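You operate a simulated robot arm through the tools that you are given. There is no shell and no other tool. Be economical: measure what you need, move in short steps, check, and stop when the job is done.

You run a simulated two-armed robot. Do the job below in one go: nothing can be reset, and whatever is moved stays where it is left.

TASK
Take the cloth rag from the top of the black bench and lay it out flat on the top of the yellow bench.

It is judged by the outcome, as a careful person would: the job done as asked, and still so three seconds after it is handed in. It fails if anything else is knocked over, pushed out of place, dropped, spilled or broken. Flat cloth is picked up by pressing the open fingertips on it (5 to 10 N) and closing them slowly along it; thin cloth reads only 2 to 8 mm in the jaws.

THE ROBOT
Two 7-joint arms with two-finger grippers on one trunk, on a base that drives. Base frame: it is fixed to the floor where the robot stands at the start and does not move with it; the origin is under the middle of the robot, x ahead of it, y to its left, z up; the surface under the hand at the start is at about z = 850. Readings come in mm, degrees, newtons and seconds.
The left shoulder is at the start at [24, 212, 1131], the right one opposite. With the tool pointing down near the work surface each hand reaches from about 200 to 760 mm from the robot's upright axis, wherever it stands, measured 20 degrees to its own side. Places, roughly: top of the yellow bench [600, -800, 800]. Payload 2.2 kg a hand.
Tool frame (each hand has its own): the origin (TCP) lies between the finger pads and is the grasp point; the fingertips stand 19 mm ahead of it; z points along the fingers, y is the line along which they close. Largest opening 116 mm; the body of the gripper starts 70 mm behind the TCP.
Orientation is that of the tool frame in the base frame, as [roll, pitch, yaw] about the fixed x, y, z axes, in that order (R = Rz(yaw) Ry(pitch) Rx(roll)). With the fingers straight down and closing along the base's y, the tool's x points along the base's -x, its y along +y and its z along -z.

THE INTERFACE
- The arms move only by the tool step_arm. It takes "left_steps", "right_steps" or both (then of equal length, played together; a hand with none holds still); each is a list of rows, each a list of 3 entries, a list of its own where there are three numbers: the opening, from 0 (shut) to 1 (fully open), then the shift along the tool's x, y, z in mm, then the turn, a rotation vector about the tool's x, y, z in degrees. In form: [[hand, [tx, ty, tz], [ax, ay, az]], ...]. A call has 1 to 12 rows; each row shifts and turns the commanded pose from where the row before left it, along the tool's axes as they then stand. Each row takes 0.2 s and may step no farther than 50 mm and 8.6 degrees from the row before; otherwise, or with a gripper value out of range, the whole call is refused. Where a pose cannot be reached the arm comes as near as it can. A force on the tool above 40 N (or 10 N above the force at the start of the call, whichever is more), or a blocked arm, ends the call early, and 0.2 s more pass. The fingers move at their own pace and stop on an object; they squeeze with about 30 N. The grip force told is the motor's: it shows also when the fingers shut on nothing. Time passes only in rows, and 0.2 s behind the last, so rows that do not move let the fingers close. It gives the time, the measured TCP pose, the force on the tool (base axes), the opening and the grip force at its end, in the units of the frame above (readings bear some noise), with the torque about the TCP (base axes, N m) and any sound that the robot's microphone picked up.
- Cameras (640 x 400 px; columns grow to the right, rows downward): "scene" is now at [117.8, -47.2, 1297.5]; the picture's right is [-0.48, -0.88, -0.00], its down [-0.53, 0.29, -0.80] and it looks along [0.70, -0.38, -0.60] (base axes); focal length 251 px, centre (320, 200). "left" rides on the left gripper at [69, 15, -96] in its tool frame; the picture's right is [-0.21, 0.98, 0.00], its down [-0.76, -0.17, -0.63] and it looks along [-0.62, -0.14, 0.77] (tool axes); focal length 251 px, centre (320, 200). "right" rides on the right gripper at [69, -15, -97] in its tool frame; the picture's right is [0.21, 0.98, 0.00], its down [-0.76, 0.17, -0.63] and it looks along [-0.62, 0.14, 0.77] (tool axes); focal length 251 px, centre (320, 200). There is no depth. A picture from a camera that has moved, and an enlarged one, comes with that camera's place and axes in the base frame and with its lens.
- capture(camera): a new picture of that camera. It takes no simulated time.
- slide_trunk(by): slides the trunk up (or, below 0, down) by that many mm; the arms and the scene camera ride with it, the base frame stays. It gives what a move gives, with no picture.
- base_move(legs): drives the robot by 1 to 6 legs, each [ahead, left, turn to the left] in mm, mm and degrees, along the robot's own axes; the way and the turn of a leg run together, so that a leg with both is an arc; at most 1500 mm and 180 degrees a leg. The arms and the cameras ride along, it lands a little off, and it stops where it bumps. It gives what a move gives.
- pan_tilt(pan, tilt): turns the head with the scene camera to pan (to the left, within 80 degrees either way) and tilt (down, from -29 to 69), counted from straight ahead of the robot. It gives what a move gives.
- enlarge(camera, box): a new picture of the part [left, top, right, bottom] of that camera's present view, enlarged. It takes no simulated time.
- finish_job(): hands the job in; it is judged then, once.

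Work in short steps. Places have to be worked out from the pictures, the camera data and where the tool is seen: move nearer, look again, correct. Check each grasp and each placing, and mend what went wrong. You have 120 turns and 88 pictures in all, those below and enlarged ones among them. Open the grippers and draw the arms clear of the work before you hand the job in, unless the task says otherwise; then end with one line.

The tools are called after ">>>" by a JSON object that holds its "name" and its "arguments". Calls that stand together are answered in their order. step_arm: Moves the arms, as the interface text tells. Its arguments: {"type":"object","properties":{"left_steps":{"type":"array"},"right_steps":{"type":"array"}},"required":[]} The other tools are called the same way: slide_trunk (by) slides the trunk up or down; base_move (legs) drives the base; pan_tilt (pan, tilt) turns the head that bears the scene camera; capture (camera) takes a picture; enlarge (camera, box) takes an enlarged picture of a part of a camera's view; finish_job () hands the job in.

At the start:

```text
time_s: 0.0
left_tool_pos: [473.3, -30.7, 1100.6]
left_tool_rot: [180.0, 0.0, -180.0]
left_wrist_force: [0.6, 0.1, 0.1]
left_moment: [-0.01, 0.02, 0.01]
left_width: 115.8
left_grip_force: 0.1
right_tool_pos: [360.0, -372.4, 1107.5]
right_tool_rot: [179.9, 0.0, -180.0]
right_wrist_force: [-0.5, -0.3, 0.1]
right_moment: [0.02, 0.04, 0.0]
right_width: 116.0
right_grip_force: 0.0
trunk travel left (down, up): [-275.0, 215.0]
robot x, y, heading: [0.4, 0.9, 0.2]
head pan, tilt: [-28.7, 36.8]
```

scene: 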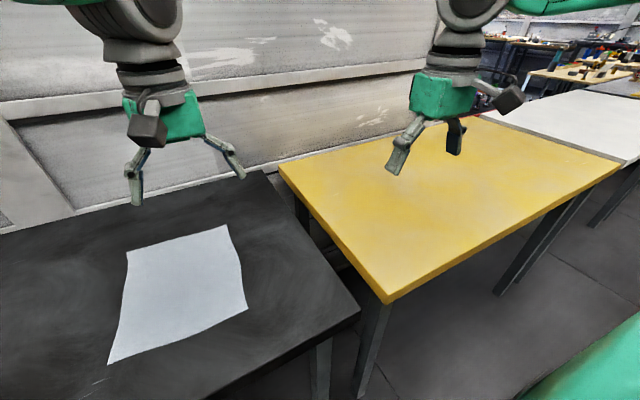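
right: 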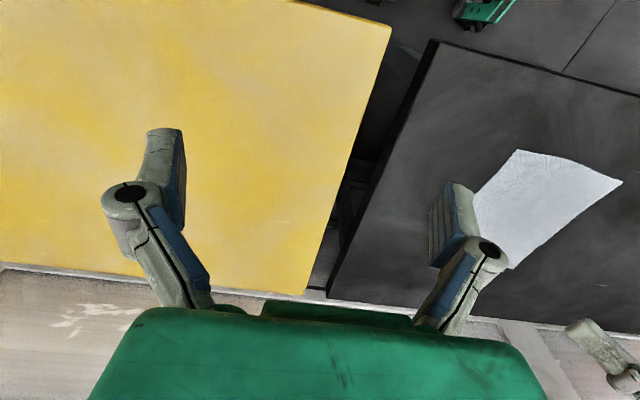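
left: 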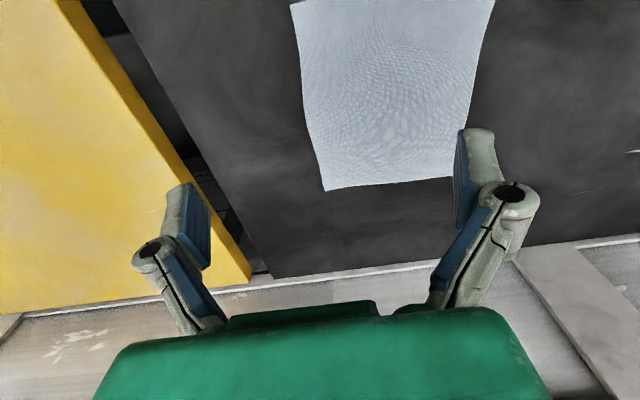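

The cloth looks to span about x 410–680, y −60–170 on the black bench (z≈850), and the yellow bench front edge is near x 310. I'll bring both hands above the near corners and look closer.

>>> {"name": "step_arm", "arguments": {"left_steps": [[0.4, [3.8, 18, 15], [0, 0, 0]], [0.4, [3.8, 18, 15], [0, 0, 0]], [0.4, [3.8, 18, 15], [0, 0, 0]], [0.4, [3.8, 18, 15], [0, 0, 0]], [0.4, [3.8, 18, 15], [0, 0, 0]], [0.4, [3.8, 18, 15], [0, 0, 0]], [0.4, [3.8, 18, 15], [0, 0, 0]], [0.4, [3.8, 18, 15], [0, 0, 0]], [0.4, [3.8, 18, 15], [0, 0, 0]], [0.4, [3.8, 18, 15], [0, 0, 0]]], "right_steps": [[0.4, [-7.5, 34.7, 15.7], [0, 0, 0]], [0.4, [-7.5, 34.7, 15.7], [0, 0, 0]], [0.4, [-7.5, 34.7, 15.7], [0, 0, 0]], [0.4, [-7.5, 34.7, 15.7], [0, 0, 0]], [0.4, [-7.5, 34.7, 15.7], [0, 0, 0]], [0.4, [-7.5, 34.7, 15.7], [0, 0, 0]], [0.4, [-7.5, 34.7, 15.7], [0, 0, 0]], [0.4, [-7.5, 34.7, 15.7], [0, 0, 0]], [0.4, [-7.5, 34.7, 15.7], [0, 0, 0]], [0.4, [-7.5, 34.7, 15.7], [0, 0, 0]]]}}

>>> {"name": "pan_tilt", "arguments": {"pan": 0, "tilt": 55}}

>>> {"name": "capture", "arguments": {"camera": "scene"}}

>>> {"name": "capture", "arguments": {"camera": "left"}}

>>> {"name": "capture", "arguments": {"camera": "right"}}

```text
time_s: 2.2
left_tool_pos: [433.3, 155.8, 947.1]
left_tool_rot: [-179.7, 0.1, 179.9]
left_wrist_force: [0.7, 0.2, -0.3]
left_moment: [-0.04, 0.03, -0.03]
left_width: 46.4
left_grip_force: 0.1
right_tool_pos: [438.6, -21.6, 956.0]
right_tool_rot: [179.5, 0.0, 179.3]
right_wrist_force: [0.8, 0.8, 0.0]
right_moment: [-0.01, 0.02, 0.0]
right_width: 46.2
right_grip_force: 0.1
trunk travel left (down, up): [-275.0, 215.0]
robot x, y, heading: [1.4, 3.6, 0.1]
head pan, tilt: [-28.7, 36.8]
```

```text
time_s: 3.1
left_tool_pos: [433.4, 154.1, 949.2]
left_tool_rot: [-179.9, 0.0, 180.0]
left_wrist_force: [0.0, -0.2, 0.3]
left_moment: [-0.01, -0.03, -0.02]
left_width: 46.5
left_grip_force: 0.0
right_tool_pos: [436.9, -22.9, 956.6]
right_tool_rot: [179.2, 0.0, 179.4]
right_wrist_force: [-0.2, -0.1, 0.8]
right_moment: [0.02, -0.01, 0.01]
right_width: 46.4
right_grip_force: 0.1
trunk travel left (down, up): [-275.0, 215.0]
robot x, y, heading: [1.8, -1.0, -0.1]
head pan, tilt: [0.0, 55.0]
```

```text
84 pictures are left
camera scene: at [119.4, -39.3, 1296.9], right [-0.46, -0.89, 0.0], down [-0.54, 0.28, -0.79], along [0.71, -0.36, -0.61], focal length 251 px, centre (320, 200)
```

scene: 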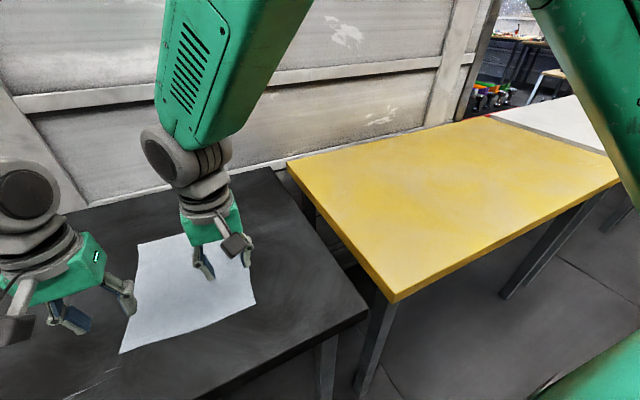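

```text
83 pictures are left
camera left: at [363.8, 169.1, 1044.4], right [0.21, 0.98, 0.0], down [0.76, -0.16, 0.63], along [0.62, -0.14, -0.77], focal length 251 px, centre (320, 200)
```

left: 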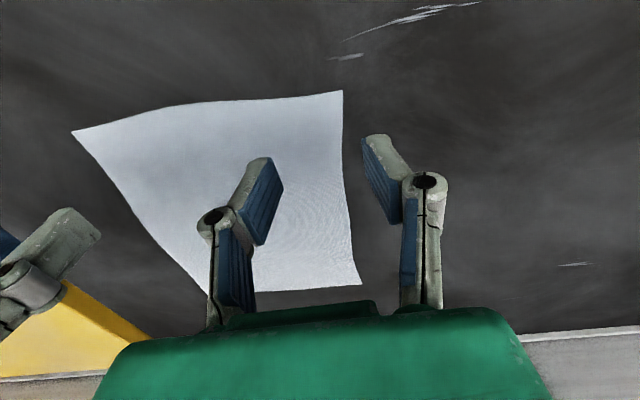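

```text
82 pictures are left
camera right: at [366.6, -38.8, 1053.1], right [-0.2, 0.98, 0.01], down [0.76, 0.15, 0.63], along [0.62, 0.14, -0.77], focal length 251 px, centre (320, 200)
```

right: 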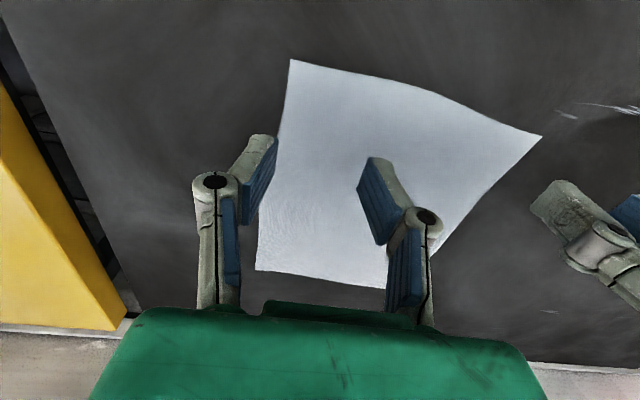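

Near corners agree from both wrist cameras: left one at about (421, 172), right one at (406, −49). I move both hands just inside those corners with a small opening, stopping just above the cloth.

>>> {"name": "step_arm", "arguments": {"left_steps": [[0.26, [0, -4.2, 15], [0, 0, 0]], [0.26, [0, -4.2, 15], [0, 0, 0]], [0.26, [0, -4.2, 15], [0, 0, 0]], [0.26, [0, -4.2, 15], [0, 0, 0]], [0.26, [0, 0, 8], [0, 0, 0]], [0.26, [0, 0, 0], [0, 0, 0]]], "right_steps": [[0.26, [3.2, 1.5, 17], [0, 0, 0]], [0.26, [3.2, 1.5, 17], [0, 0, 0]], [0.26, [3.2, 1.5, 17], [0, 0, 0]], [0.26, [3.2, 1.5, 17], [0, 0, 0]], [0.26, [0, 0, 8], [0, 0, 0]], [0.26, [0, 0, 0], [0, 0, 0]]]}}

>>> {"name": "capture", "arguments": {"camera": "left"}}

>>> {"name": "capture", "arguments": {"camera": "right"}}

>>> {"name": "capture", "arguments": {"camera": "scene"}}

```text
time_s: 4.7
left_tool_pos: [432.7, 138.2, 883.8]
left_tool_rot: [-179.7, 0.3, 180.0]
left_wrist_force: [-0.4, -0.4, -0.2]
left_moment: [-0.01, 0.01, 0.0]
left_width: 30.2
left_grip_force: 0.1
right_tool_pos: [435.8, -23.9, 899.2]
right_tool_rot: [175.8, 0.4, 176.2]
right_wrist_force: [0.0, -0.2, 0.6]
right_moment: [0.0, -0.02, 0.02]
right_width: 30.2
right_grip_force: 0.0
trunk travel left (down, up): [-275.0, 215.0]
robot x, y, heading: [2.4, 2.0, -0.3]
head pan, tilt: [0.0, 55.0]
stopped in row 6 (right hand): the arm was blocked; the commanded pose is now the measured one
```

```text
81 pictures are left
camera left: at [361.9, 152.6, 979.5], right [0.21, 0.98, 0.0], down [0.75, -0.16, 0.64], along [0.62, -0.14, -0.77], focal length 251 px, centre (320, 200)
```

left: 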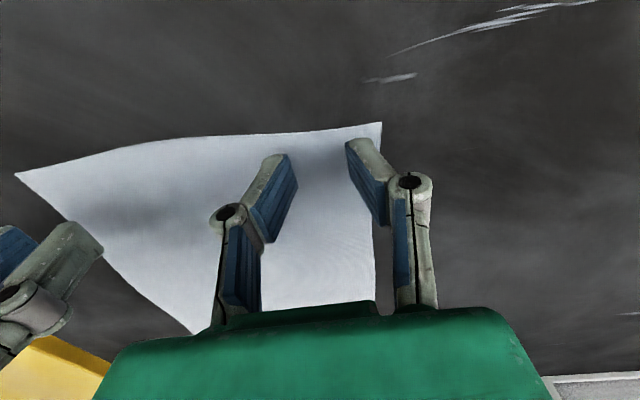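

```text
80 pictures are left
camera right: at [365.1, -42.8, 994.9], right [-0.15, 0.99, 0.07], down [0.76, 0.07, 0.65], along [0.64, 0.15, -0.76], focal length 251 px, centre (320, 200)
```

right: 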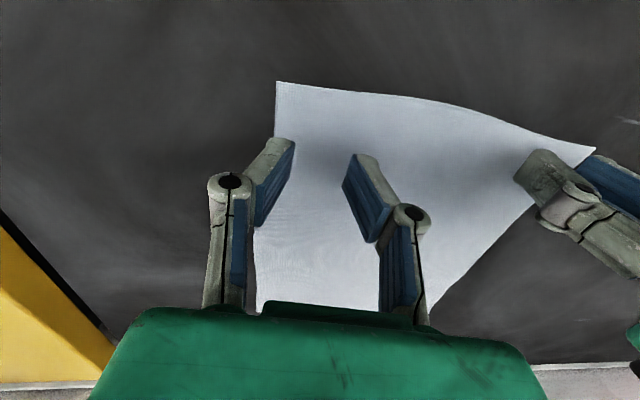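

```text
79 pictures are left
camera scene: at [114.4, -0.8, 1272.2], right [0.0, -1.0, 0.0], down [-0.82, 0.0, -0.57], along [0.57, 0.0, -0.82], focal length 251 px, centre (320, 200)
```

scene: 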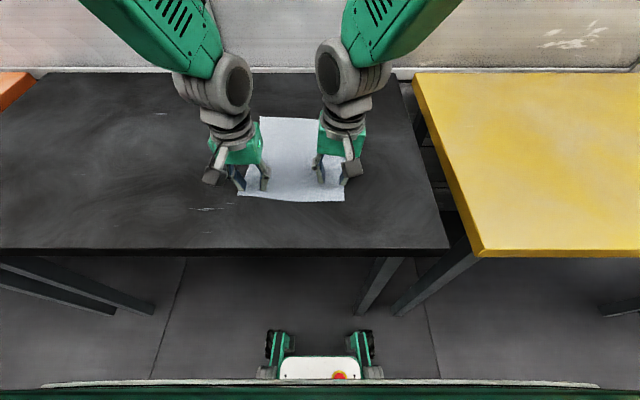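

The right arm got blocked at its inward reach limit (cloth sits left of the robot's centre line). I lift both hands straight up, then shift the base left so both arms reach symmetrically.

>>> {"name": "step_arm", "arguments": {"left_steps": [[0.26, [0, 0, -20], [0, 0, 0]], [0.26, [0, 0, -20], [0, 0, 0]], [0.26, [0, 0, -20], [0, 0, 0]], [0.26, [0, 0, 0], [0, 0, 0]]], "right_steps": [[0.26, [0, 0, -20], [0, 0, 0]], [0.26, [0, 0, -20], [0, 0, 0]], [0.26, [0, 0, 0], [4.2, 0, -3.8]], [0.26, [0, 0, 0], [0, 0, 0]]]}}

>>> {"name": "base_move", "arguments": {"legs": [[0, 60, 0]]}}

```text
time_s: 5.7
left_tool_pos: [430.4, 139.0, 942.6]
left_tool_rot: [-179.8, 0.4, 180.0]
left_wrist_force: [-0.3, -0.5, 0.8]
left_moment: [-0.02, 0.0, 0.01]
left_width: 30.3
left_grip_force: 0.1
right_tool_pos: [437.6, -28.9, 946.0]
right_tool_rot: [179.2, 0.8, 179.4]
right_wrist_force: [-0.5, -0.2, -0.3]
right_moment: [0.01, -0.03, 0.0]
right_width: 30.2
right_grip_force: 0.0
trunk travel left (down, up): [-275.0, 215.0]
robot x, y, heading: [2.6, 1.6, -0.0]
head pan, tilt: [0.0, 55.0]
```

```text
time_s: 6.7
left_tool_pos: [428.7, 169.4, 945.9]
left_tool_rot: [178.7, 0.4, 179.9]
left_wrist_force: [0.0, -0.7, -1.1]
left_moment: [0.09, -0.01, -0.02]
left_width: 30.2
left_grip_force: 0.1
right_tool_pos: [432.0, 4.7, 938.3]
right_tool_rot: [179.1, 0.7, -179.7]
right_wrist_force: [-0.5, -0.4, -1.2]
right_moment: [0.03, -0.03, -0.01]
right_width: 30.2
right_grip_force: 0.1
trunk travel left (down, up): [-275.0, 215.0]
robot x, y, heading: [-0.1, 53.0, -0.0]
head pan, tilt: [0.0, 55.0]
```

The base shifted; the arms seem to be still settling, so I wait and read again.

>>> {"name": "step_arm", "arguments": {"left_steps": [[0.26, [0, 0, 0], [0, 0, 0]], [0.26, [0, 0, 0], [0, 0, 0]], [0.26, [0, 0, 0], [0, 0, 0]]]}}

```text
time_s: 7.5
left_tool_pos: [426.7, 167.4, 946.8]
left_tool_rot: [178.8, 0.6, 179.8]
left_wrist_force: [0.5, -0.5, 0.0]
left_moment: [0.08, -0.02, 0.02]
left_width: 30.5
left_grip_force: 0.0
right_tool_pos: [429.9, 3.6, 939.6]
right_tool_rot: [179.3, 0.7, -179.6]
right_wrist_force: [-0.4, -0.4, 0.2]
right_moment: [0.02, -0.01, -0.01]
right_width: 30.4
right_grip_force: 0.0
trunk travel left (down, up): [-275.0, 215.0]
robot x, y, heading: [-0.9, 51.6, -0.2]
head pan, tilt: [0.0, 55.0]
```

Hand readings moved 30 mm but the base reads 50; I check with pictures where the hands really are.

>>> {"name": "capture", "arguments": {"camera": "left"}}

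>>> {"name": "capture", "arguments": {"camera": "right"}}

>>> {"name": "capture", "arguments": {"camera": "scene"}}

```text
78 pictures are left
camera left: at [357.1, 181.3, 1042.6], right [0.22, 0.98, 0.02], down [0.75, -0.18, 0.64], along [0.63, -0.12, -0.77], focal length 251 px, centre (320, 200)
```

left: 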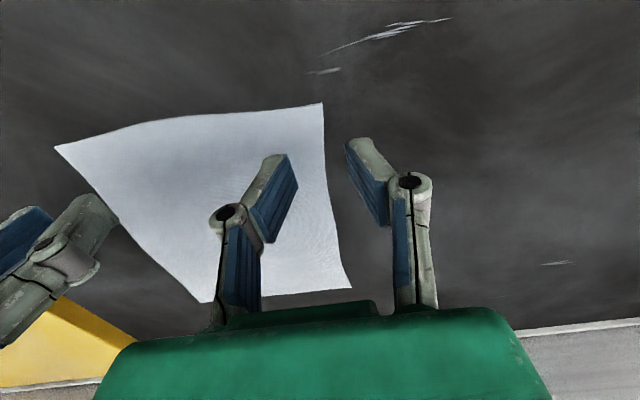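

```text
77 pictures are left
camera right: at [359.6, -13.5, 1035.3], right [-0.22, 0.97, 0.01], down [0.75, 0.16, 0.64], along [0.63, 0.15, -0.77], focal length 251 px, centre (320, 200)
```

right: 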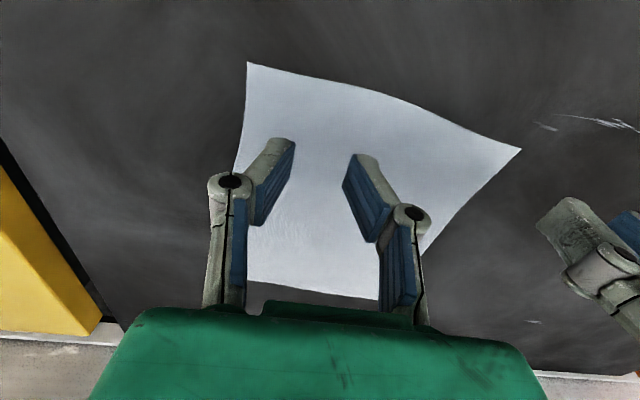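

```text
76 pictures are left
camera scene: at [114.0, 54.3, 1272.1], right [0.0, -1.0, 0.0], down [-0.82, 0.0, -0.57], along [0.57, 0.0, -0.82], focal length 251 px, centre (320, 200)
```

scene: 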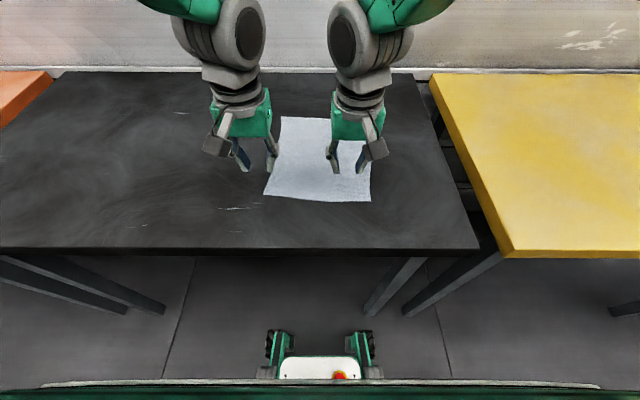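

Readings agree with the pictures (corner again computes to (422,173)). Move to the grasp spots, descending to z≈880.

>>> {"name": "step_arm", "arguments": {"left_steps": [[0.26, [-2, -10, 10], [1, 0, 0]], [0.26, [-2, -10, 10], [0, 0, 0]], [0.26, [-2, -10, 10], [0, 0, 0]], [0.26, [0, 0, 15], [0, 0, 0]], [0.26, [0, 0, 15], [0, 0, 0]], [0.26, [0, 0, 7], [0, 0, 0]], [0.26, [0, 0, 0], [0, 0, 0]]], "right_steps": [[0.26, [2, -7, 8], [0.7, 0, 0]], [0.26, [2, -7, 8], [0, 0, 0]], [0.26, [2, -7, 8], [0, 0, 0]], [0.26, [0, 0, 15], [0, 0, 0]], [0.26, [0, 0, 15], [0, 0, 0]], [0.26, [0, 0, 5], [0, 0, 0]], [0.26, [0, 0, 0], [0, 0, 0]]]}}

>>> {"name": "capture", "arguments": {"camera": "left"}}

>>> {"name": "capture", "arguments": {"camera": "right"}}

```text
time_s: 9.1
left_tool_pos: [435.5, 157.2, 877.7]
left_tool_rot: [-178.7, 0.3, -179.3]
left_wrist_force: [0.2, 0.4, -0.2]
left_moment: [-0.03, 0.01, -0.03]
left_width: 30.4
left_grip_force: 0.0
right_tool_pos: [431.4, -2.6, 889.6]
right_tool_rot: [179.3, 1.3, 179.6]
right_wrist_force: [-0.3, 0.7, 0.1]
right_moment: [-0.03, -0.08, 0.02]
right_width: 30.1
right_grip_force: 0.0
trunk travel left (down, up): [-275.0, 215.0]
robot x, y, heading: [2.4, 54.6, 0.1]
head pan, tilt: [0.0, 55.0]
```

```text
75 pictures are left
camera left: at [366.2, 173.7, 972.8], right [0.2, 0.98, -0.02], down [0.75, -0.14, 0.64], along [0.62, -0.15, -0.77], focal length 251 px, centre (320, 200)
```

left: 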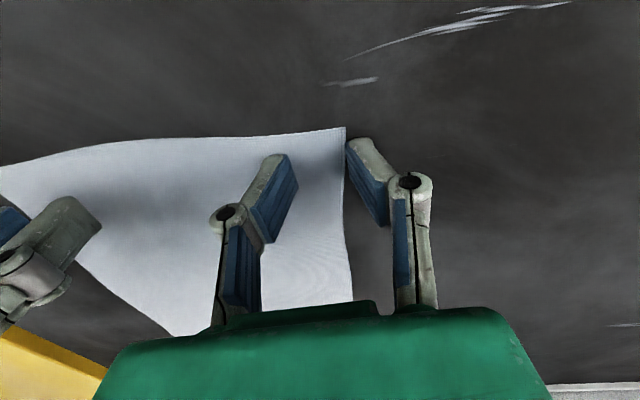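

```text
74 pictures are left
camera right: at [360.6, -17.8, 985.2], right [-0.21, 0.98, 0.01], down [0.74, 0.15, 0.65], along [0.64, 0.14, -0.76], focal length 251 px, centre (320, 200)
```

right: 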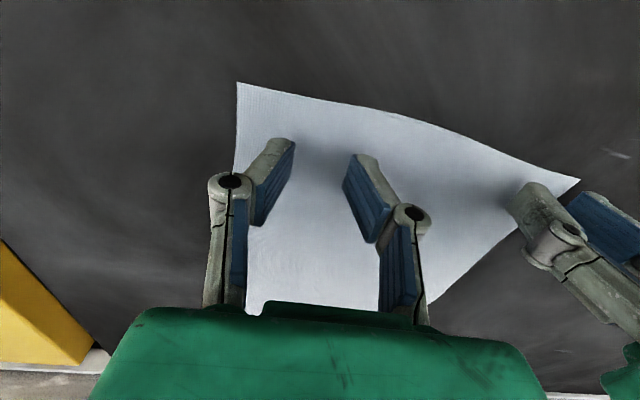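

Both hands stopped short sideways (left y 157 wanted 137, right −3 wanted −17). I correct again at this height.

>>> {"name": "step_arm", "arguments": {"left_steps": [[0.26, [1, -7, -1], [0, 0, 0]], [0.26, [1, -7, -1], [0, 0, 0]], [0.26, [0, -6, 0], [0, 0, 0]], [0.26, [0, 0, 0], [0, 0, 0]], [0.26, [0, 0, 0], [0, 0, 0]]], "right_steps": [[0.26, [3, -5, 0], [0, 0, 0]], [0.26, [3, -5, 0], [0, 0, 0]], [0.26, [1, -4, 0], [0, 0, 0]], [0.26, [0, 0, 0], [0, 0, 0]], [0.26, [0, 0, 0], [0, 0, 0]]]}}

```text
time_s: 10.3
left_tool_pos: [435.9, 119.8, 883.8]
left_tool_rot: [-178.9, 0.4, -179.1]
left_wrist_force: [0.0, -0.6, -0.8]
left_moment: [0.04, -0.01, 0.01]
left_width: 30.3
left_grip_force: 0.1
right_tool_pos: [422.8, -36.1, 883.2]
right_tool_rot: [178.5, 0.4, 179.2]
right_wrist_force: [-0.5, 0.8, 0.3]
right_moment: [0.04, 0.05, 0.0]
right_width: 30.2
right_grip_force: 0.0
trunk travel left (down, up): [-275.0, 215.0]
robot x, y, heading: [-0.4, 50.5, -0.3]
head pan, tilt: [0.0, 55.0]
```

Now they overshoot; something lags. I wait without moving and reread.

>>> {"name": "step_arm", "arguments": {"left_steps": [[0.26, [0, 0, 0], [0, 0, 0]], [0.26, [0, 0, 0], [0, 0, 0]], [0.26, [0, 0, 0], [0, 0, 0]], [0.26, [0, 0, 0], [0, 0, 0]], [0.26, [0, 0, 0], [0, 0, 0]]]}}

>>> {"name": "capture", "arguments": {"camera": "left"}}

>>> {"name": "capture", "arguments": {"camera": "right"}}

```text
time_s: 11.5
left_tool_pos: [437.2, 137.8, 884.1]
left_tool_rot: [-177.8, 0.5, -178.9]
left_wrist_force: [0.8, -0.6, -0.3]
left_moment: [-0.04, 0.03, -0.06]
left_width: 30.3
left_grip_force: 0.1
right_tool_pos: [423.4, -15.6, 885.8]
right_tool_rot: [179.5, 0.7, 179.4]
right_wrist_force: [-0.1, -0.2, 0.0]
right_moment: [-0.01, -0.02, 0.0]
right_width: 30.1
right_grip_force: 0.1
trunk travel left (down, up): [-275.0, 215.0]
robot x, y, heading: [-1.0, 55.9, 0.2]
head pan, tilt: [0.0, 55.0]
```

```text
73 pictures are left
camera left: at [367.0, 156.1, 979.6], right [0.2, 0.98, -0.03], down [0.75, -0.13, 0.64], along [0.63, -0.15, -0.76], focal length 251 px, centre (320, 200)
```

left: 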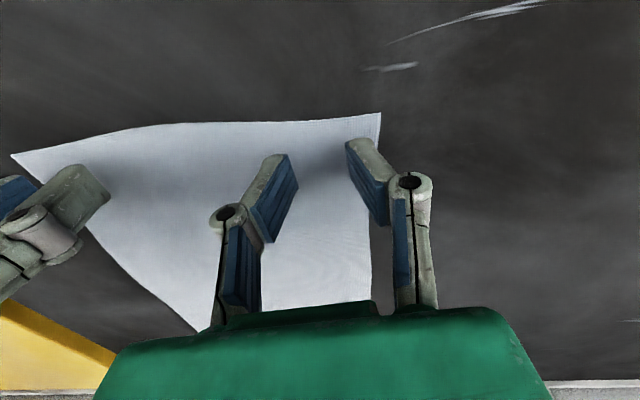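

```text
72 pictures are left
camera right: at [352.9, -30.6, 982.3], right [-0.21, 0.98, 0.01], down [0.75, 0.15, 0.64], along [0.63, 0.14, -0.77], focal length 251 px, centre (320, 200)
```

right: 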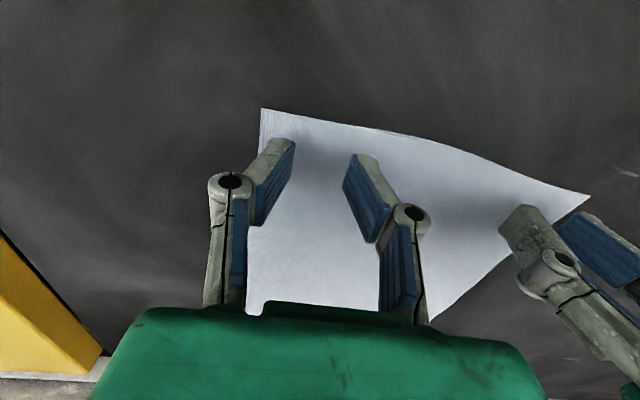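

Settled at the wanted spots: left (437,138), right (423,−16). Now lower in small steps to find contact, levelling the left hand.

>>> {"name": "step_arm", "arguments": {"left_steps": [[0.26, [0, 0, 4], [-1.8, 0, 0]], [0.26, [0, 0, 4], [0, 0, 0]], [0.26, [0, 0, 4], [0, 0, 0]], [0.26, [0, 0, 2], [0, 0, 0]], [0.26, [0, 0, 0], [0, 0, 0]], [0.26, [0, 0, 0], [0, 0, 0]]], "right_steps": [[0.26, [0, 0, 4], [0, 0, 0]], [0.26, [0, 0, 4], [0, 0, 0]], [0.26, [0, 0, 4], [0, 0, 0]], [0.26, [0, 0, 3], [0, 0, 0]], [0.26, [0, 0, 0], [0, 0, 0]], [0.26, [0, 0, 0], [0, 0, 0]]]}}

```text
time_s: 12.9
left_tool_pos: [444.5, 128.9, 881.8]
left_tool_rot: [-178.4, 0.8, -177.4]
left_wrist_force: [-1.2, 0.3, 0.5]
left_moment: [-0.01, 0.01, 0.02]
left_width: 30.5
left_grip_force: 0.1
right_tool_pos: [426.1, -25.5, 875.9]
right_tool_rot: [178.2, 1.1, 178.7]
right_wrist_force: [0.4, -1.1, 0.4]
right_moment: [0.01, 0.03, 0.02]
right_width: 30.3
right_grip_force: 0.0
trunk travel left (down, up): [-275.0, 215.0]
robot x, y, heading: [-3.5, 55.4, 0.1]
head pan, tilt: [0.0, 55.0]
```

Left didn't go down as told and both swayed. I look at the arms for interference.

>>> {"name": "pan_tilt", "arguments": {"pan": 0, "tilt": 30}}

>>> {"name": "capture", "arguments": {"camera": "scene"}}

```text
time_s: 13.8
left_tool_pos: [442.9, 132.0, 879.4]
left_tool_rot: [-178.4, 0.4, -177.3]
left_wrist_force: [0.0, 0.4, 0.3]
left_moment: [-0.02, -0.02, 0.02]
left_width: 30.2
left_grip_force: 0.1
right_tool_pos: [425.5, -25.2, 873.0]
right_tool_rot: [178.6, 0.7, 178.8]
right_wrist_force: [-0.6, 0.2, 0.2]
right_moment: [-0.01, 0.0, 0.01]
right_width: 30.2
right_grip_force: 0.1
trunk travel left (down, up): [-275.0, 215.0]
robot x, y, heading: [-2.0, 55.8, -0.1]
head pan, tilt: [0.0, 30.0]
```

```text
71 pictures are left
camera scene: at [133.1, 51.2, 1308.0], right [0.0, -1.0, 0.0], down [-0.5, 0.0, -0.86], along [0.86, 0.0, -0.5], focal length 251 px, centre (320, 200)
```

scene: 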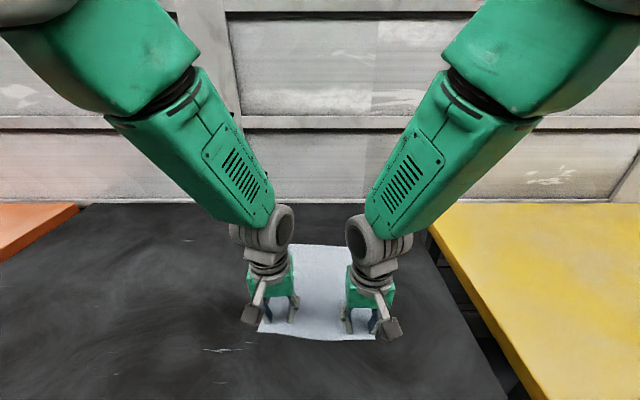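

No collision, but the forearms are steep and wrists turned inward, likely near a joint limit. I raise the hands and back the base 120 mm to get a better arm posture.

>>> {"name": "step_arm", "arguments": {"left_steps": [[0.26, [0, 0, -25], [0, 0, 0]], [0.26, [0, 0, -25], [0, 0, 0]], [0.26, [0, 0, -20], [0, 0, 0]], [0.26, [0, 0, 0], [0, 0, 0]]], "right_steps": [[0.26, [0, 0, -25], [0, 0, 0]], [0.26, [0, 0, -25], [0, 0, 0]], [0.26, [0, 0, -20], [0, 0, 0]], [0.26, [0, 0, 0], [0, 0, 0]]]}}

>>> {"name": "base_move", "arguments": {"legs": [[-120, 0, 0]]}}

>>> {"name": "step_arm", "arguments": {"left_steps": [[0.26, [-20, 0, 0], [0, 0, 0]], [0.26, [-20, 0, 0], [0, 0, 0]], [0.26, [-20, 0, 0], [0, 0, 0]], [0.26, [-20, 0, 0], [0, 0, 0]], [0.26, [-20, 0, 0], [0, 0, 0]], [0.26, [-10, 0, 0], [0, 0, 0]], [0.26, [0, 0, 0], [0, 0, 0]], [0.26, [0, 0, 0], [0, 0, 0]], [0.26, [0, 0, 0], [0, 0, 0]]], "right_steps": [[0.26, [-20, 0, 0], [0, 0, 0]], [0.26, [-20, 0, 0], [0, 0, 0]], [0.26, [-20, 0, 0], [0, 0, 0]], [0.26, [-20, 0, 0], [0, 0, 0]], [0.26, [-20, 0, 0], [0, 0, 0]], [0.26, [-10, 0, 0], [0, 0, 0]], [0.26, [0, 0, 0], [0, 0, 0]], [0.26, [0, 0, 0], [0, 0, 0]], [0.26, [0, 0, 0], [0, 0, 0]]]}}

```text
time_s: 14.8
left_tool_pos: [433.9, 126.6, 939.8]
left_tool_rot: [179.4, 0.6, -179.6]
left_wrist_force: [-1.0, 0.1, 0.2]
left_moment: [0.01, 0.03, -0.02]
left_width: 30.2
left_grip_force: 0.1
right_tool_pos: [417.3, -17.8, 933.5]
right_tool_rot: [-179.6, 0.7, -179.5]
right_wrist_force: [0.1, 0.1, 0.1]
right_moment: [0.01, -0.01, -0.04]
right_width: 30.2
right_grip_force: 0.0
trunk travel left (down, up): [-275.0, 215.0]
robot x, y, heading: [-0.4, 53.7, 0.2]
head pan, tilt: [0.0, 30.0]
```

```text
time_s: 16.0
left_tool_pos: [315.3, 127.3, 940.8]
left_tool_rot: [179.2, 0.8, -179.6]
left_wrist_force: [1.0, 0.2, 0.2]
left_moment: [0.0, -0.02, 0.01]
left_width: 30.2
left_grip_force: 0.2
right_tool_pos: [296.5, -19.3, 932.9]
right_tool_rot: [-179.8, 0.8, -179.5]
right_wrist_force: [-0.1, 0.6, 0.8]
right_moment: [0.03, -0.02, 0.01]
right_width: 30.2
right_grip_force: 0.1
trunk travel left (down, up): [-275.0, 215.0]
robot x, y, heading: [-123.1, 49.6, -0.1]
head pan, tilt: [0.0, 30.0]
```

```text
time_s: 18.0
left_tool_pos: [421.4, 127.2, 944.2]
left_tool_rot: [179.4, 1.0, -179.6]
left_wrist_force: [0.3, -0.5, -0.6]
left_moment: [-0.01, 0.01, -0.01]
left_width: 30.3
left_grip_force: 0.2
right_tool_pos: [404.3, -18.4, 935.1]
right_tool_rot: [-179.7, 0.8, -179.6]
right_wrist_force: [-0.1, 0.5, -0.5]
right_moment: [-0.01, -0.04, -0.01]
right_width: 30.3
right_grip_force: 0.0
trunk travel left (down, up): [-275.0, 215.0]
robot x, y, heading: [-123.8, 55.3, -0.2]
head pan, tilt: [0.0, 30.0]
```

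The arms now obey well. Move to the grasp spots and down to z≈876.

>>> {"name": "step_arm", "arguments": {"left_steps": [[0.26, [-6, 5, 12], [0, 0, 0]], [0.26, [-6, 5, 12], [0, 0, 0]], [0.26, [0, 0, 15], [0, 0, 0]], [0.26, [0, 0, 15], [0, 0, 0]], [0.26, [0, 0, 10], [0, 0, 0]], [0.26, [0, 0, 4], [0, 0, 0]], [0.26, [0, 0, 0], [0, 0, 0]], [0.26, [0, 0, 0], [0, 0, 0]]], "right_steps": [[0.26, [-9, 0.5, 10], [0, 0, 0]], [0.26, [-9, 1, 10], [0, 0, 0]], [0.26, [0, 0, 12], [0, 0, 0]], [0.26, [0, 0, 12], [0, 0, 0]], [0.26, [0, 0, 10], [0, 0, 0]], [0.26, [0, 0, 5], [0, 0, 0]], [0.26, [0, 0, 0], [0, 0, 0]], [0.26, [0, 0, 0], [0, 0, 0]]]}}

```text
time_s: 19.8
left_tool_pos: [433.3, 138.6, 876.1]
left_tool_rot: [179.3, 0.9, -179.7]
left_wrist_force: [-0.4, -0.9, -0.4]
left_moment: [-0.02, 0.0, -0.01]
left_width: 30.2
left_grip_force: 0.1
right_tool_pos: [423.5, -16.6, 877.2]
right_tool_rot: [-179.7, 0.9, -179.5]
right_wrist_force: [-0.7, 0.3, 0.3]
right_moment: [0.0, -0.01, 0.02]
right_width: 30.1
right_grip_force: 0.0
trunk travel left (down, up): [-275.0, 215.0]
robot x, y, heading: [-120.6, 53.2, 0.3]
head pan, tilt: [0.0, 30.0]
```

Precisely there. Lower in 2–3 mm steps to feel the contact.

>>> {"name": "step_arm", "arguments": {"left_steps": [[0.26, [0, 0, 3], [0, 0, 0]], [0.26, [0, 0, 3], [0, 0, 0]], [0.26, [0, 0, 0], [0, 0, 0]]], "right_steps": [[0.26, [0, 0, 3], [0, 0, 0]], [0.26, [0, 0, 4], [0, 0, 0]], [0.26, [0, 0, 0], [0, 0, 0]]]}}

>>> {"name": "capture", "arguments": {"camera": "left"}}

>>> {"name": "capture", "arguments": {"camera": "right"}}

```text
time_s: 20.6
left_tool_pos: [433.7, 137.5, 870.1]
left_tool_rot: [179.2, 1.1, -179.8]
left_wrist_force: [2.0, 0.8, 7.6]
left_moment: [-0.03, 0.02, 0.0]
left_width: 31.1
left_grip_force: 0.1
right_tool_pos: [423.2, -17.6, 872.0]
right_tool_rot: [-179.7, 1.0, -179.6]
right_wrist_force: [-0.7, 1.5, 6.1]
right_moment: [0.03, 0.01, 0.03]
right_width: 30.2
right_grip_force: 0.0
trunk travel left (down, up): [-275.0, 215.0]
robot x, y, heading: [-119.9, 53.7, 0.2]
head pan, tilt: [0.0, 30.0]
```

```text
70 pictures are left
camera left: at [363.4, 152.2, 966.1], right [0.21, 0.98, 0.02], down [0.75, -0.17, 0.64], along [0.63, -0.12, -0.76], focal length 251 px, centre (320, 200)
```

left: 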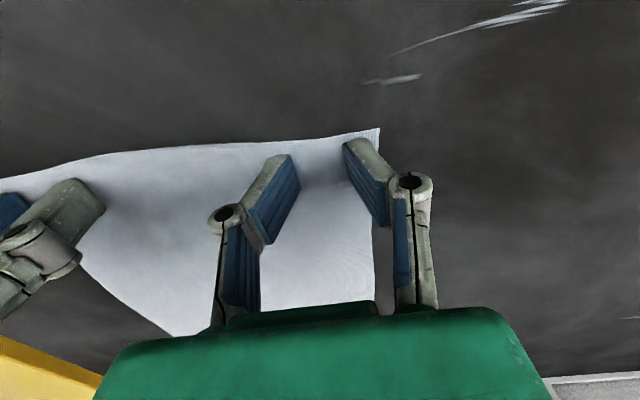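

```text
69 pictures are left
camera right: at [353.2, -32.8, 967.5], right [-0.22, 0.98, -0.01], down [0.74, 0.17, 0.64], along [0.63, 0.14, -0.76], focal length 251 px, centre (320, 200)
```

right: 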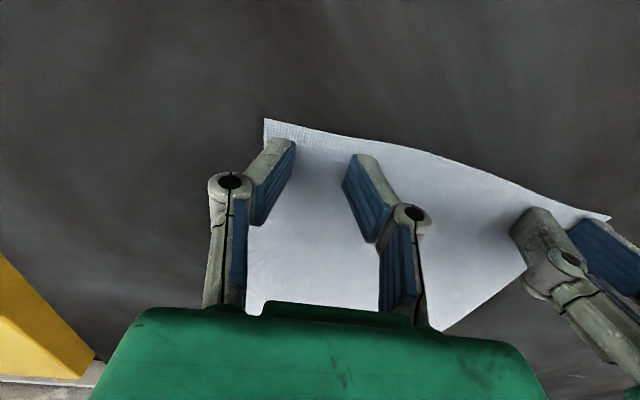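

Contact at 7.6 N and 6.1 N, both fingers on the cloth near the corners. Close slowly on both.

>>> {"name": "step_arm", "arguments": {"left_steps": [[0.23, [0, 0, 0], [0, 0, 0]], [0.2, [0, 0, 0], [0, 0, 0]], [0.17, [0, 0, 0], [0, 0, 0]], [0.14, [0, 0, 0], [0, 0, 0]], [0.11, [0, 0, 0], [0, 0, 0]], [0.08, [0, 0, 0], [0, 0, 0]], [0.05, [0, 0, 0], [0, 0, 0]], [0.02, [0, 0, 0], [0, 0, 0]], [0, [0, 0, 0], [0, 0, 0]], [0, [0, 0, 0], [0, 0, 0]]], "right_steps": [[0.23, [0, 0, 0.5], [0, 0, 0]], [0.2, [0, 0, 0], [0, 0, 0]], [0.17, [0, 0, 0], [0, 0, 0]], [0.14, [0, 0, 0], [0, 0, 0]], [0.11, [0, 0, 0], [0, 0, 0]], [0.08, [0, 0, 0], [0, 0, 0]], [0.05, [0, 0, 0], [0, 0, 0]], [0.02, [0, 0, 0], [0, 0, 0]], [0, [0, 0, 0], [0, 0, 0]], [0, [0, 0, 0], [0, 0, 0]]]}}

>>> {"name": "capture", "arguments": {"camera": "left"}}

>>> {"name": "capture", "arguments": {"camera": "right"}}

```text
time_s: 22.8
left_tool_pos: [434.1, 137.9, 871.0]
left_tool_rot: [179.3, 1.0, -179.7]
left_wrist_force: [-0.6, -8.4, 11.1]
left_moment: [-0.21, 0.01, 0.02]
left_width: 3.1
left_grip_force: 29.8
right_tool_pos: [424.3, -18.2, 870.5]
right_tool_rot: [-179.7, 0.9, -179.6]
right_wrist_force: [-1.1, 6.0, 2.9]
right_moment: [0.15, -0.01, 0.02]
right_width: 3.3
right_grip_force: 30.1
trunk travel left (down, up): [-275.0, 215.0]
robot x, y, heading: [-121.0, 53.0, 0.0]
head pan, tilt: [0.0, 30.0]
```

```text
68 pictures are left
camera left: at [363.2, 151.7, 965.6], right [0.21, 0.98, 0.02], down [0.75, -0.17, 0.64], along [0.63, -0.12, -0.77], focal length 251 px, centre (320, 200)
```

left: 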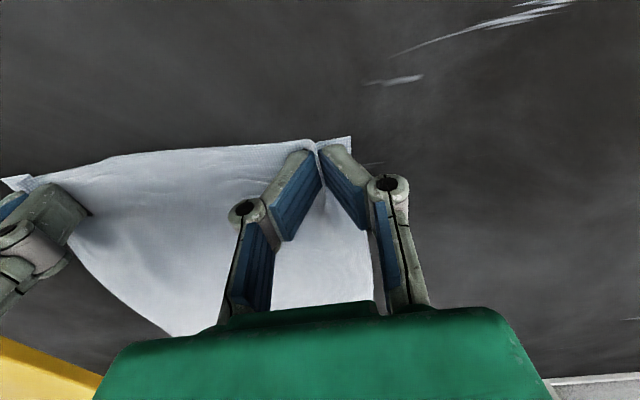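

```text
67 pictures are left
camera right: at [352.9, -32.6, 966.9], right [-0.22, 0.98, -0.01], down [0.74, 0.17, 0.64], along [0.63, 0.14, -0.77], focal length 251 px, centre (320, 200)
```

right: 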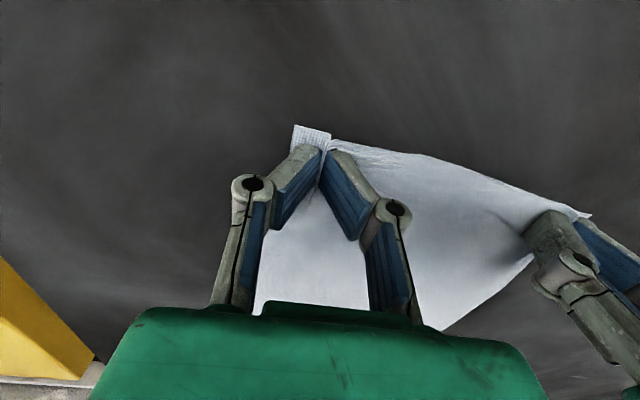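

Both hold the cloth (3.1 and 3.3 mm, 30 N). Lift straight up about 300 mm.

>>> {"name": "step_arm", "arguments": {"left_steps": [[0, [0, -1.5, -10], [0, 0, 0]], [0, [0, 0, -20], [0, 0, 0]], [0, [0, 0, -20], [0, 0, 0]], [0, [0, 0, -27], [0, 0, 0]], [0, [0, 0, -27], [0, 0, 0]], [0, [0, 0, -27], [0, 0, 0]], [0, [0, 0, -27], [0, 0, 0]], [0, [0, 0, -27], [0, 0, 0]], [0, [0, 0, -27], [0, 0, 0]], [0, [0, 0, -27], [0, 0, 0]], [0, [0, 0, -27], [0, 0, 0]], [0, [0, 0, -27], [0, 0, 0]]], "right_steps": [[0, [0, 1.5, -10], [0, 0, 0]], [0, [0, 0, -20], [0, 0, 0]], [0, [0, 0, -20], [0, 0, 0]], [0, [0, 0, -27], [0, 0, 0]], [0, [0, 0, -27], [0, 0, 0]], [0, [0, 0, -27], [0, 0, 0]], [0, [0, 0, -27], [0, 0, 0]], [0, [0, 0, -27], [0, 0, 0]], [0, [0, 0, -27], [0, 0, 0]], [0, [0, 0, -27], [0, 0, 0]], [0, [0, 0, -27], [0, 0, 0]], [0, [0, 0, -27], [0, 0, 0]]]}}

>>> {"name": "capture", "arguments": {"camera": "scene"}}

```text
time_s: 25.4
left_tool_pos: [430.5, 134.3, 1164.1]
left_tool_rot: [179.3, 1.0, -179.6]
left_wrist_force: [-0.6, -1.1, 1.0]
left_moment: [-0.01, -0.04, 0.03]
left_width: 3.0
left_grip_force: 32.0
right_tool_pos: [417.6, -15.9, 1165.5]
right_tool_rot: [-179.7, 0.9, -179.6]
right_wrist_force: [0.9, 1.2, 0.1]
right_moment: [0.05, -0.01, 0.04]
right_width: 3.3
right_grip_force: 32.8
trunk travel left (down, up): [-275.0, 215.0]
robot x, y, heading: [-121.0, 51.3, -0.1]
head pan, tilt: [0.0, 30.0]
```

```text
66 pictures are left
camera scene: at [11.2, 52.3, 1308.2], right [0.0, -1.0, 0.0], down [-0.5, 0.0, -0.86], along [0.86, 0.0, -0.5], focal length 251 px, centre (320, 200)
```

scene: 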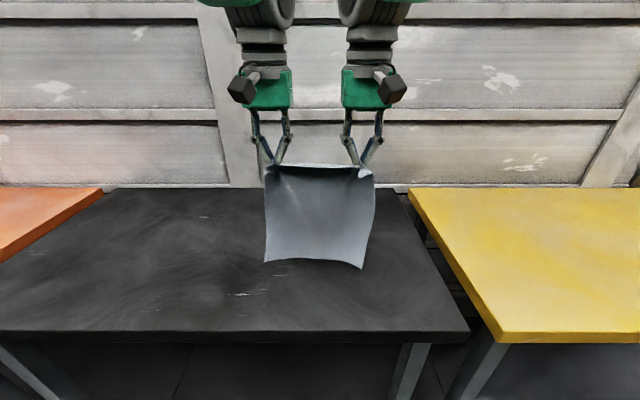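

Cloth hangs nicely between the hands. Before driving right I look that way for obstacles.

>>> {"name": "pan_tilt", "arguments": {"pan": -70, "tilt": 40}}

>>> {"name": "capture", "arguments": {"camera": "scene"}}

```text
time_s: 26.8
left_tool_pos: [429.7, 135.3, 1162.2]
left_tool_rot: [179.3, 0.9, -179.7]
left_wrist_force: [0.3, -0.2, -0.5]
left_moment: [-0.05, -0.02, 0.0]
left_width: 2.8
left_grip_force: 27.1
right_tool_pos: [417.7, -15.3, 1164.7]
right_tool_rot: [-179.7, 0.8, -179.6]
right_wrist_force: [-0.9, 0.6, 0.6]
right_moment: [-0.01, 0.01, -0.02]
right_width: 2.8
right_grip_force: 30.6
trunk travel left (down, up): [-275.0, 215.0]
robot x, y, heading: [-115.8, 51.8, -0.0]
head pan, tilt: [-70.0, 40.0]
```

```text
65 pictures are left
camera scene: at [-48.9, -27.6, 1292.9], right [-0.94, -0.34, 0.0], down [-0.22, 0.6, -0.77], along [0.26, -0.72, -0.64], focal length 251 px, centre (320, 200)
```

scene: 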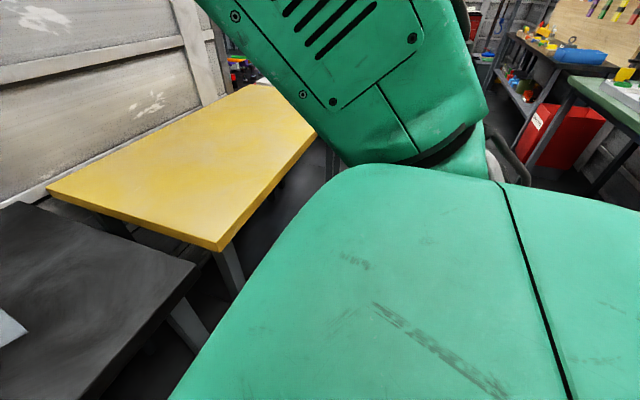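

The floor to the right looks clear (furniture there is metres away). Drive right in two legs.

>>> {"name": "base_move", "arguments": {"legs": [[0, -380, 0], [0, -380, 0]]}}

>>> {"name": "pan_tilt", "arguments": {"pan": 0, "tilt": 35}}

>>> {"name": "step_arm", "arguments": {"left_steps": [[0, [0, 0, 0], [0, 0, 0]], [0, [0, 0, 0], [0, 0, 0]], [0, [0, 0, 0], [0, 0, 0]], [0, [0, 0, 0], [0, 0, 0]]]}}

>>> {"name": "capture", "arguments": {"camera": "scene"}}

```text
time_s: 31.2
left_tool_pos: [434.3, -628.8, 1163.1]
left_tool_rot: [178.9, 0.9, -179.6]
left_wrist_force: [0.2, -1.5, -0.8]
left_moment: [0.08, -0.01, 0.01]
left_width: 4.1
left_grip_force: 34.2
right_tool_pos: [425.3, -778.8, 1164.1]
right_tool_rot: [179.9, 0.9, -179.5]
right_wrist_force: [0.0, 0.5, 1.0]
right_moment: [0.07, -0.01, -0.02]
right_width: 2.8
right_grip_force: 29.8
trunk travel left (down, up): [-275.0, 215.0]
robot x, y, heading: [-116.8, -706.2, 0.1]
head pan, tilt: [-70.0, 40.0]
```

```text
time_s: 32.6
left_tool_pos: [430.1, -616.7, 1163.5]
left_tool_rot: [179.4, 1.0, -179.5]
left_wrist_force: [-0.6, -0.8, 0.1]
left_moment: [-0.06, -0.01, 0.01]
left_width: 2.4
left_grip_force: 27.1
right_tool_pos: [418.9, -766.0, 1167.5]
right_tool_rot: [-179.5, 1.1, -179.4]
right_wrist_force: [-0.6, 1.5, -0.2]
right_moment: [0.0, 0.04, 0.0]
right_width: 2.9
right_grip_force: 30.2
trunk travel left (down, up): [-275.0, 215.0]
robot x, y, heading: [-117.5, -701.6, -0.0]
head pan, tilt: [0.0, 35.0]
```

```text
time_s: 33.6
left_tool_pos: [431.6, -619.8, 1163.6]
left_tool_rot: [179.4, 1.2, -179.5]
left_wrist_force: [-1.3, 1.4, 0.6]
left_moment: [-0.07, -0.02, -0.01]
left_width: 4.0
left_grip_force: 30.7
right_tool_pos: [420.6, -768.1, 1167.5]
right_tool_rot: [-179.6, 1.2, -179.3]
right_wrist_force: [-0.9, 0.3, -0.9]
right_moment: [-0.04, 0.01, 0.0]
right_width: 2.8
right_grip_force: 29.9
trunk travel left (down, up): [-275.0, 215.0]
robot x, y, heading: [-114.8, -703.6, -0.0]
head pan, tilt: [0.0, 35.0]
```

```text
64 pictures are left
camera scene: at [14.4, -698.3, 1300.2], right [0.0, -1.0, 0.0], down [-0.58, -0.01, -0.82], along [0.82, 0.0, -0.58], focal length 251 px, centre (320, 200)
```

scene: 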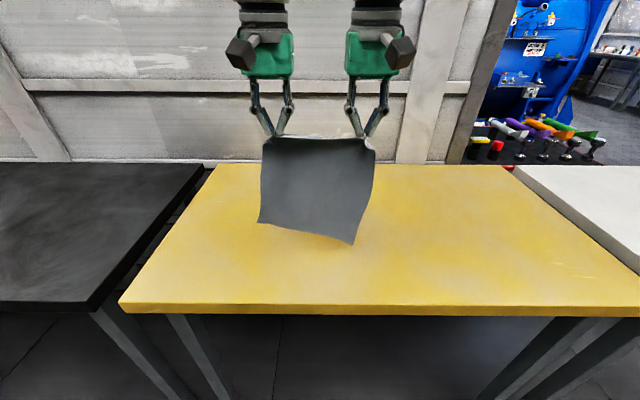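

Cloth is now above the yellow bench (front edge x≈327, back ≈1000). I extend the hands forward so the far edge can land at about x 640.

>>> {"name": "step_arm", "arguments": {"left_steps": [[0, [-15, 0, 0], [0, 0, 0]], [0, [-22, 0, 0], [0, 0, 0]], [0, [-22, 0, 0], [0, 0, 0]], [0, [-22, 0, 0], [0, 0, 0]], [0, [-22, 0, 0], [0, 0, 0]], [0, [-22, 0, 0], [0, 0, 0]], [0, [-22, 0, 0], [0, 0, 0]], [0, [-22, 0, 0], [0, 0, 0]], [0, [-22, 0, 0], [0, 0, 0]], [0, [-15, 0, 0], [0, 0, 0]], [0, [0, 0, 0], [0, 0, 0]], [0, [0, 0, 0], [0, 0, 0]]], "right_steps": [[0, [-15, 0, 0], [0, 0, 0]], [0, [-22, 0, 0], [0, 0, 0]], [0, [-22, 0, 0], [0, 0, 0]], [0, [-22, 0, 0], [0, 0, 0]], [0, [-22, 0, 0], [0, 0, 0]], [0, [-22, 0, 0], [0, 0, 0]], [0, [-22, 0, 0], [0, 0, 0]], [0, [-22, 0, 0], [0, 0, 0]], [0, [-22, 0, 0], [0, 0, 0]], [0, [-15, 0, 0], [0, 0, 0]], [0, [0, 0, 0], [0, 0, 0]], [0, [0, 0, 0], [0, 0, 0]]]}}

>>> {"name": "capture", "arguments": {"camera": "scene"}}

```text
time_s: 36.2
left_tool_pos: [540.9, -619.2, 1159.3]
left_tool_rot: [179.1, 1.1, -179.5]
left_wrist_force: [-0.4, -4.1, 1.4]
left_moment: [-0.1, -0.01, 0.07]
left_width: 3.4
left_grip_force: 33.0
left hand out of reach, approached as far as the arm can: row 6, 7, 8, 9, 10
right_tool_pos: [536.4, -774.0, 1168.0]
right_tool_rot: [-179.7, 1.0, -179.5]
right_wrist_force: [0.1, 4.2, -0.2]
right_moment: [0.06, 0.01, -0.06]
right_width: 3.2
right_grip_force: 29.7
right hand out of reach, approached as far as the arm can: row 6, 7, 8, 9, 10
trunk travel left (down, up): [-275.0, 215.0]
robot x, y, heading: [-116.6, -701.1, 0.1]
head pan, tilt: [0.0, 35.0]
```

```text
63 pictures are left
camera scene: at [16.2, -704.8, 1300.1], right [0.0, -1.0, 0.0], down [-0.58, 0.0, -0.82], along [0.82, 0.0, -0.58], focal length 251 px, centre (320, 200)
```

scene: 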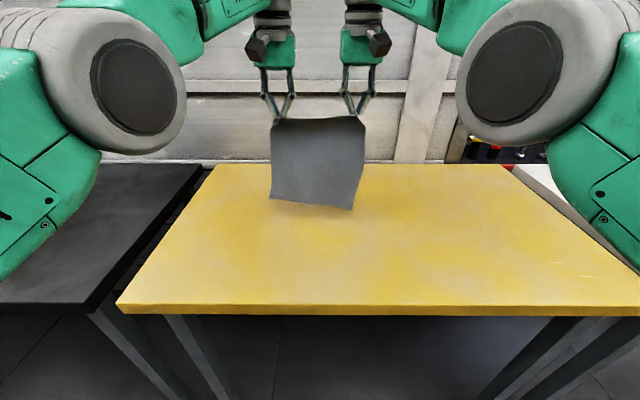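

Reach ends at x≈540 from here. I drive the base forward 110 mm, then lower until the far edge is near the bench top.

>>> {"name": "base_move", "arguments": {"legs": [[110, 0, 0]]}}

>>> {"name": "step_arm", "arguments": {"left_steps": [[0, [0, 0, 15], [0, 0, 0]], [0, [0, 0, 15], [0, 0, 0]], [0, [0, 0, 15], [0, 0, 0]], [0, [0, 0, 15], [0, 0, 0]], [0, [0, 0, 15], [0, 0, 0]], [0, [0, 0, 0], [0, 0, 0]], [0, [0, 0, 0], [0, 0, 0]], [0, [0, 0, 0], [0, 0, 0]]], "right_steps": [[0, [0, 0, 15], [0, 0, 0]], [0, [0, 0, 15], [0, 0, 0]], [0, [0, 0, 15], [0, 0, 0]], [0, [0, 0, 15], [0, 0, 0]], [0, [0, 0, 18], [0, 0, 0]], [0, [0, 0, 0], [0, 0, 0]], [0, [0, 0, 0], [0, 0, 0]], [0, [0, 0, 0], [0, 0, 0]]]}}

>>> {"name": "capture", "arguments": {"camera": "scene"}}

```text
time_s: 37.4
left_tool_pos: [650.8, -617.5, 1158.3]
left_tool_rot: [179.1, 0.9, -179.5]
left_wrist_force: [0.0, -5.8, -0.3]
left_moment: [-0.11, 0.0, 0.05]
left_width: 2.3
left_grip_force: 28.6
right_tool_pos: [645.0, -774.1, 1166.2]
right_tool_rot: [-179.8, 1.0, -179.4]
right_wrist_force: [0.9, 5.5, -0.1]
right_moment: [0.08, -0.01, -0.08]
right_width: 3.1
right_grip_force: 30.1
trunk travel left (down, up): [-275.0, 215.0]
robot x, y, heading: [-10.5, -702.4, 0.2]
head pan, tilt: [0.0, 35.0]
```

```text
time_s: 39.2
left_tool_pos: [648.0, -618.8, 1085.7]
left_tool_rot: [179.2, 1.3, -179.5]
left_wrist_force: [-0.4, -4.0, 0.2]
left_moment: [-0.07, 0.0, 0.04]
left_width: 3.3
left_grip_force: 28.1
right_tool_pos: [643.6, -773.1, 1090.7]
right_tool_rot: [-179.9, 1.2, -179.4]
right_wrist_force: [-0.5, 2.9, -1.4]
right_moment: [0.09, -0.04, -0.02]
right_width: 2.9
right_grip_force: 30.1
trunk travel left (down, up): [-275.0, 215.0]
robot x, y, heading: [-7.6, -702.2, 0.1]
head pan, tilt: [0.0, 35.0]
```

```text
62 pictures are left
camera scene: at [125.4, -704.4, 1300.1], right [0.0, -1.0, 0.0], down [-0.58, 0.0, -0.82], along [0.82, 0.0, -0.58], focal length 251 px, centre (320, 200)
```

scene: 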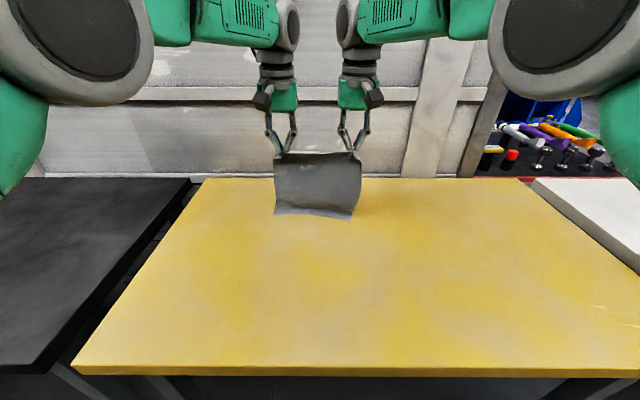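

The bottom edge looks bent; I look closer to see whether it touches the bench.

>>> {"name": "enlarge", "arguments": {"camera": "scene", "box": [240, 120, 400, 240]}}

>>> {"name": "capture", "arguments": {"camera": "left"}}

```text
3.33 times, centred on (320, 180) of scene
camera zoom: at [125.4, -704.4, 1300.1], right [0.0, -1.0, 0.0], down [-0.58, 0.0, -0.82], along [0.82, 0.0, -0.58], focal length 838 px, centre (320, 267)
```

zoom: 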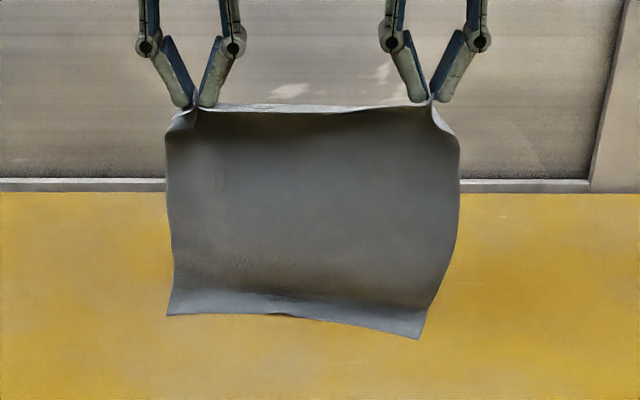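

```text
60 pictures are left
camera left: at [576.9, -605.1, 1180.3], right [0.21, 0.98, 0.02], down [0.74, -0.17, 0.65], along [0.64, -0.12, -0.76], focal length 251 px, centre (320, 200)
```

left: 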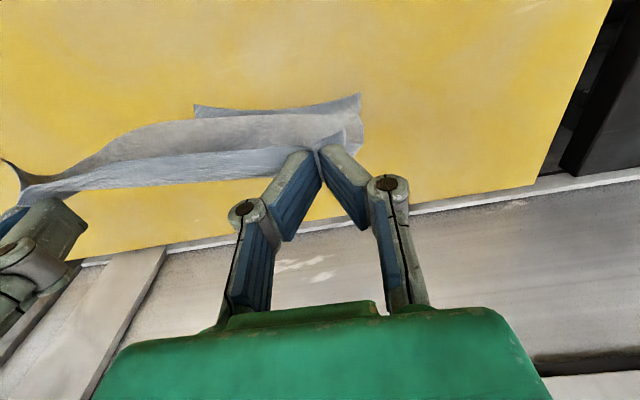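

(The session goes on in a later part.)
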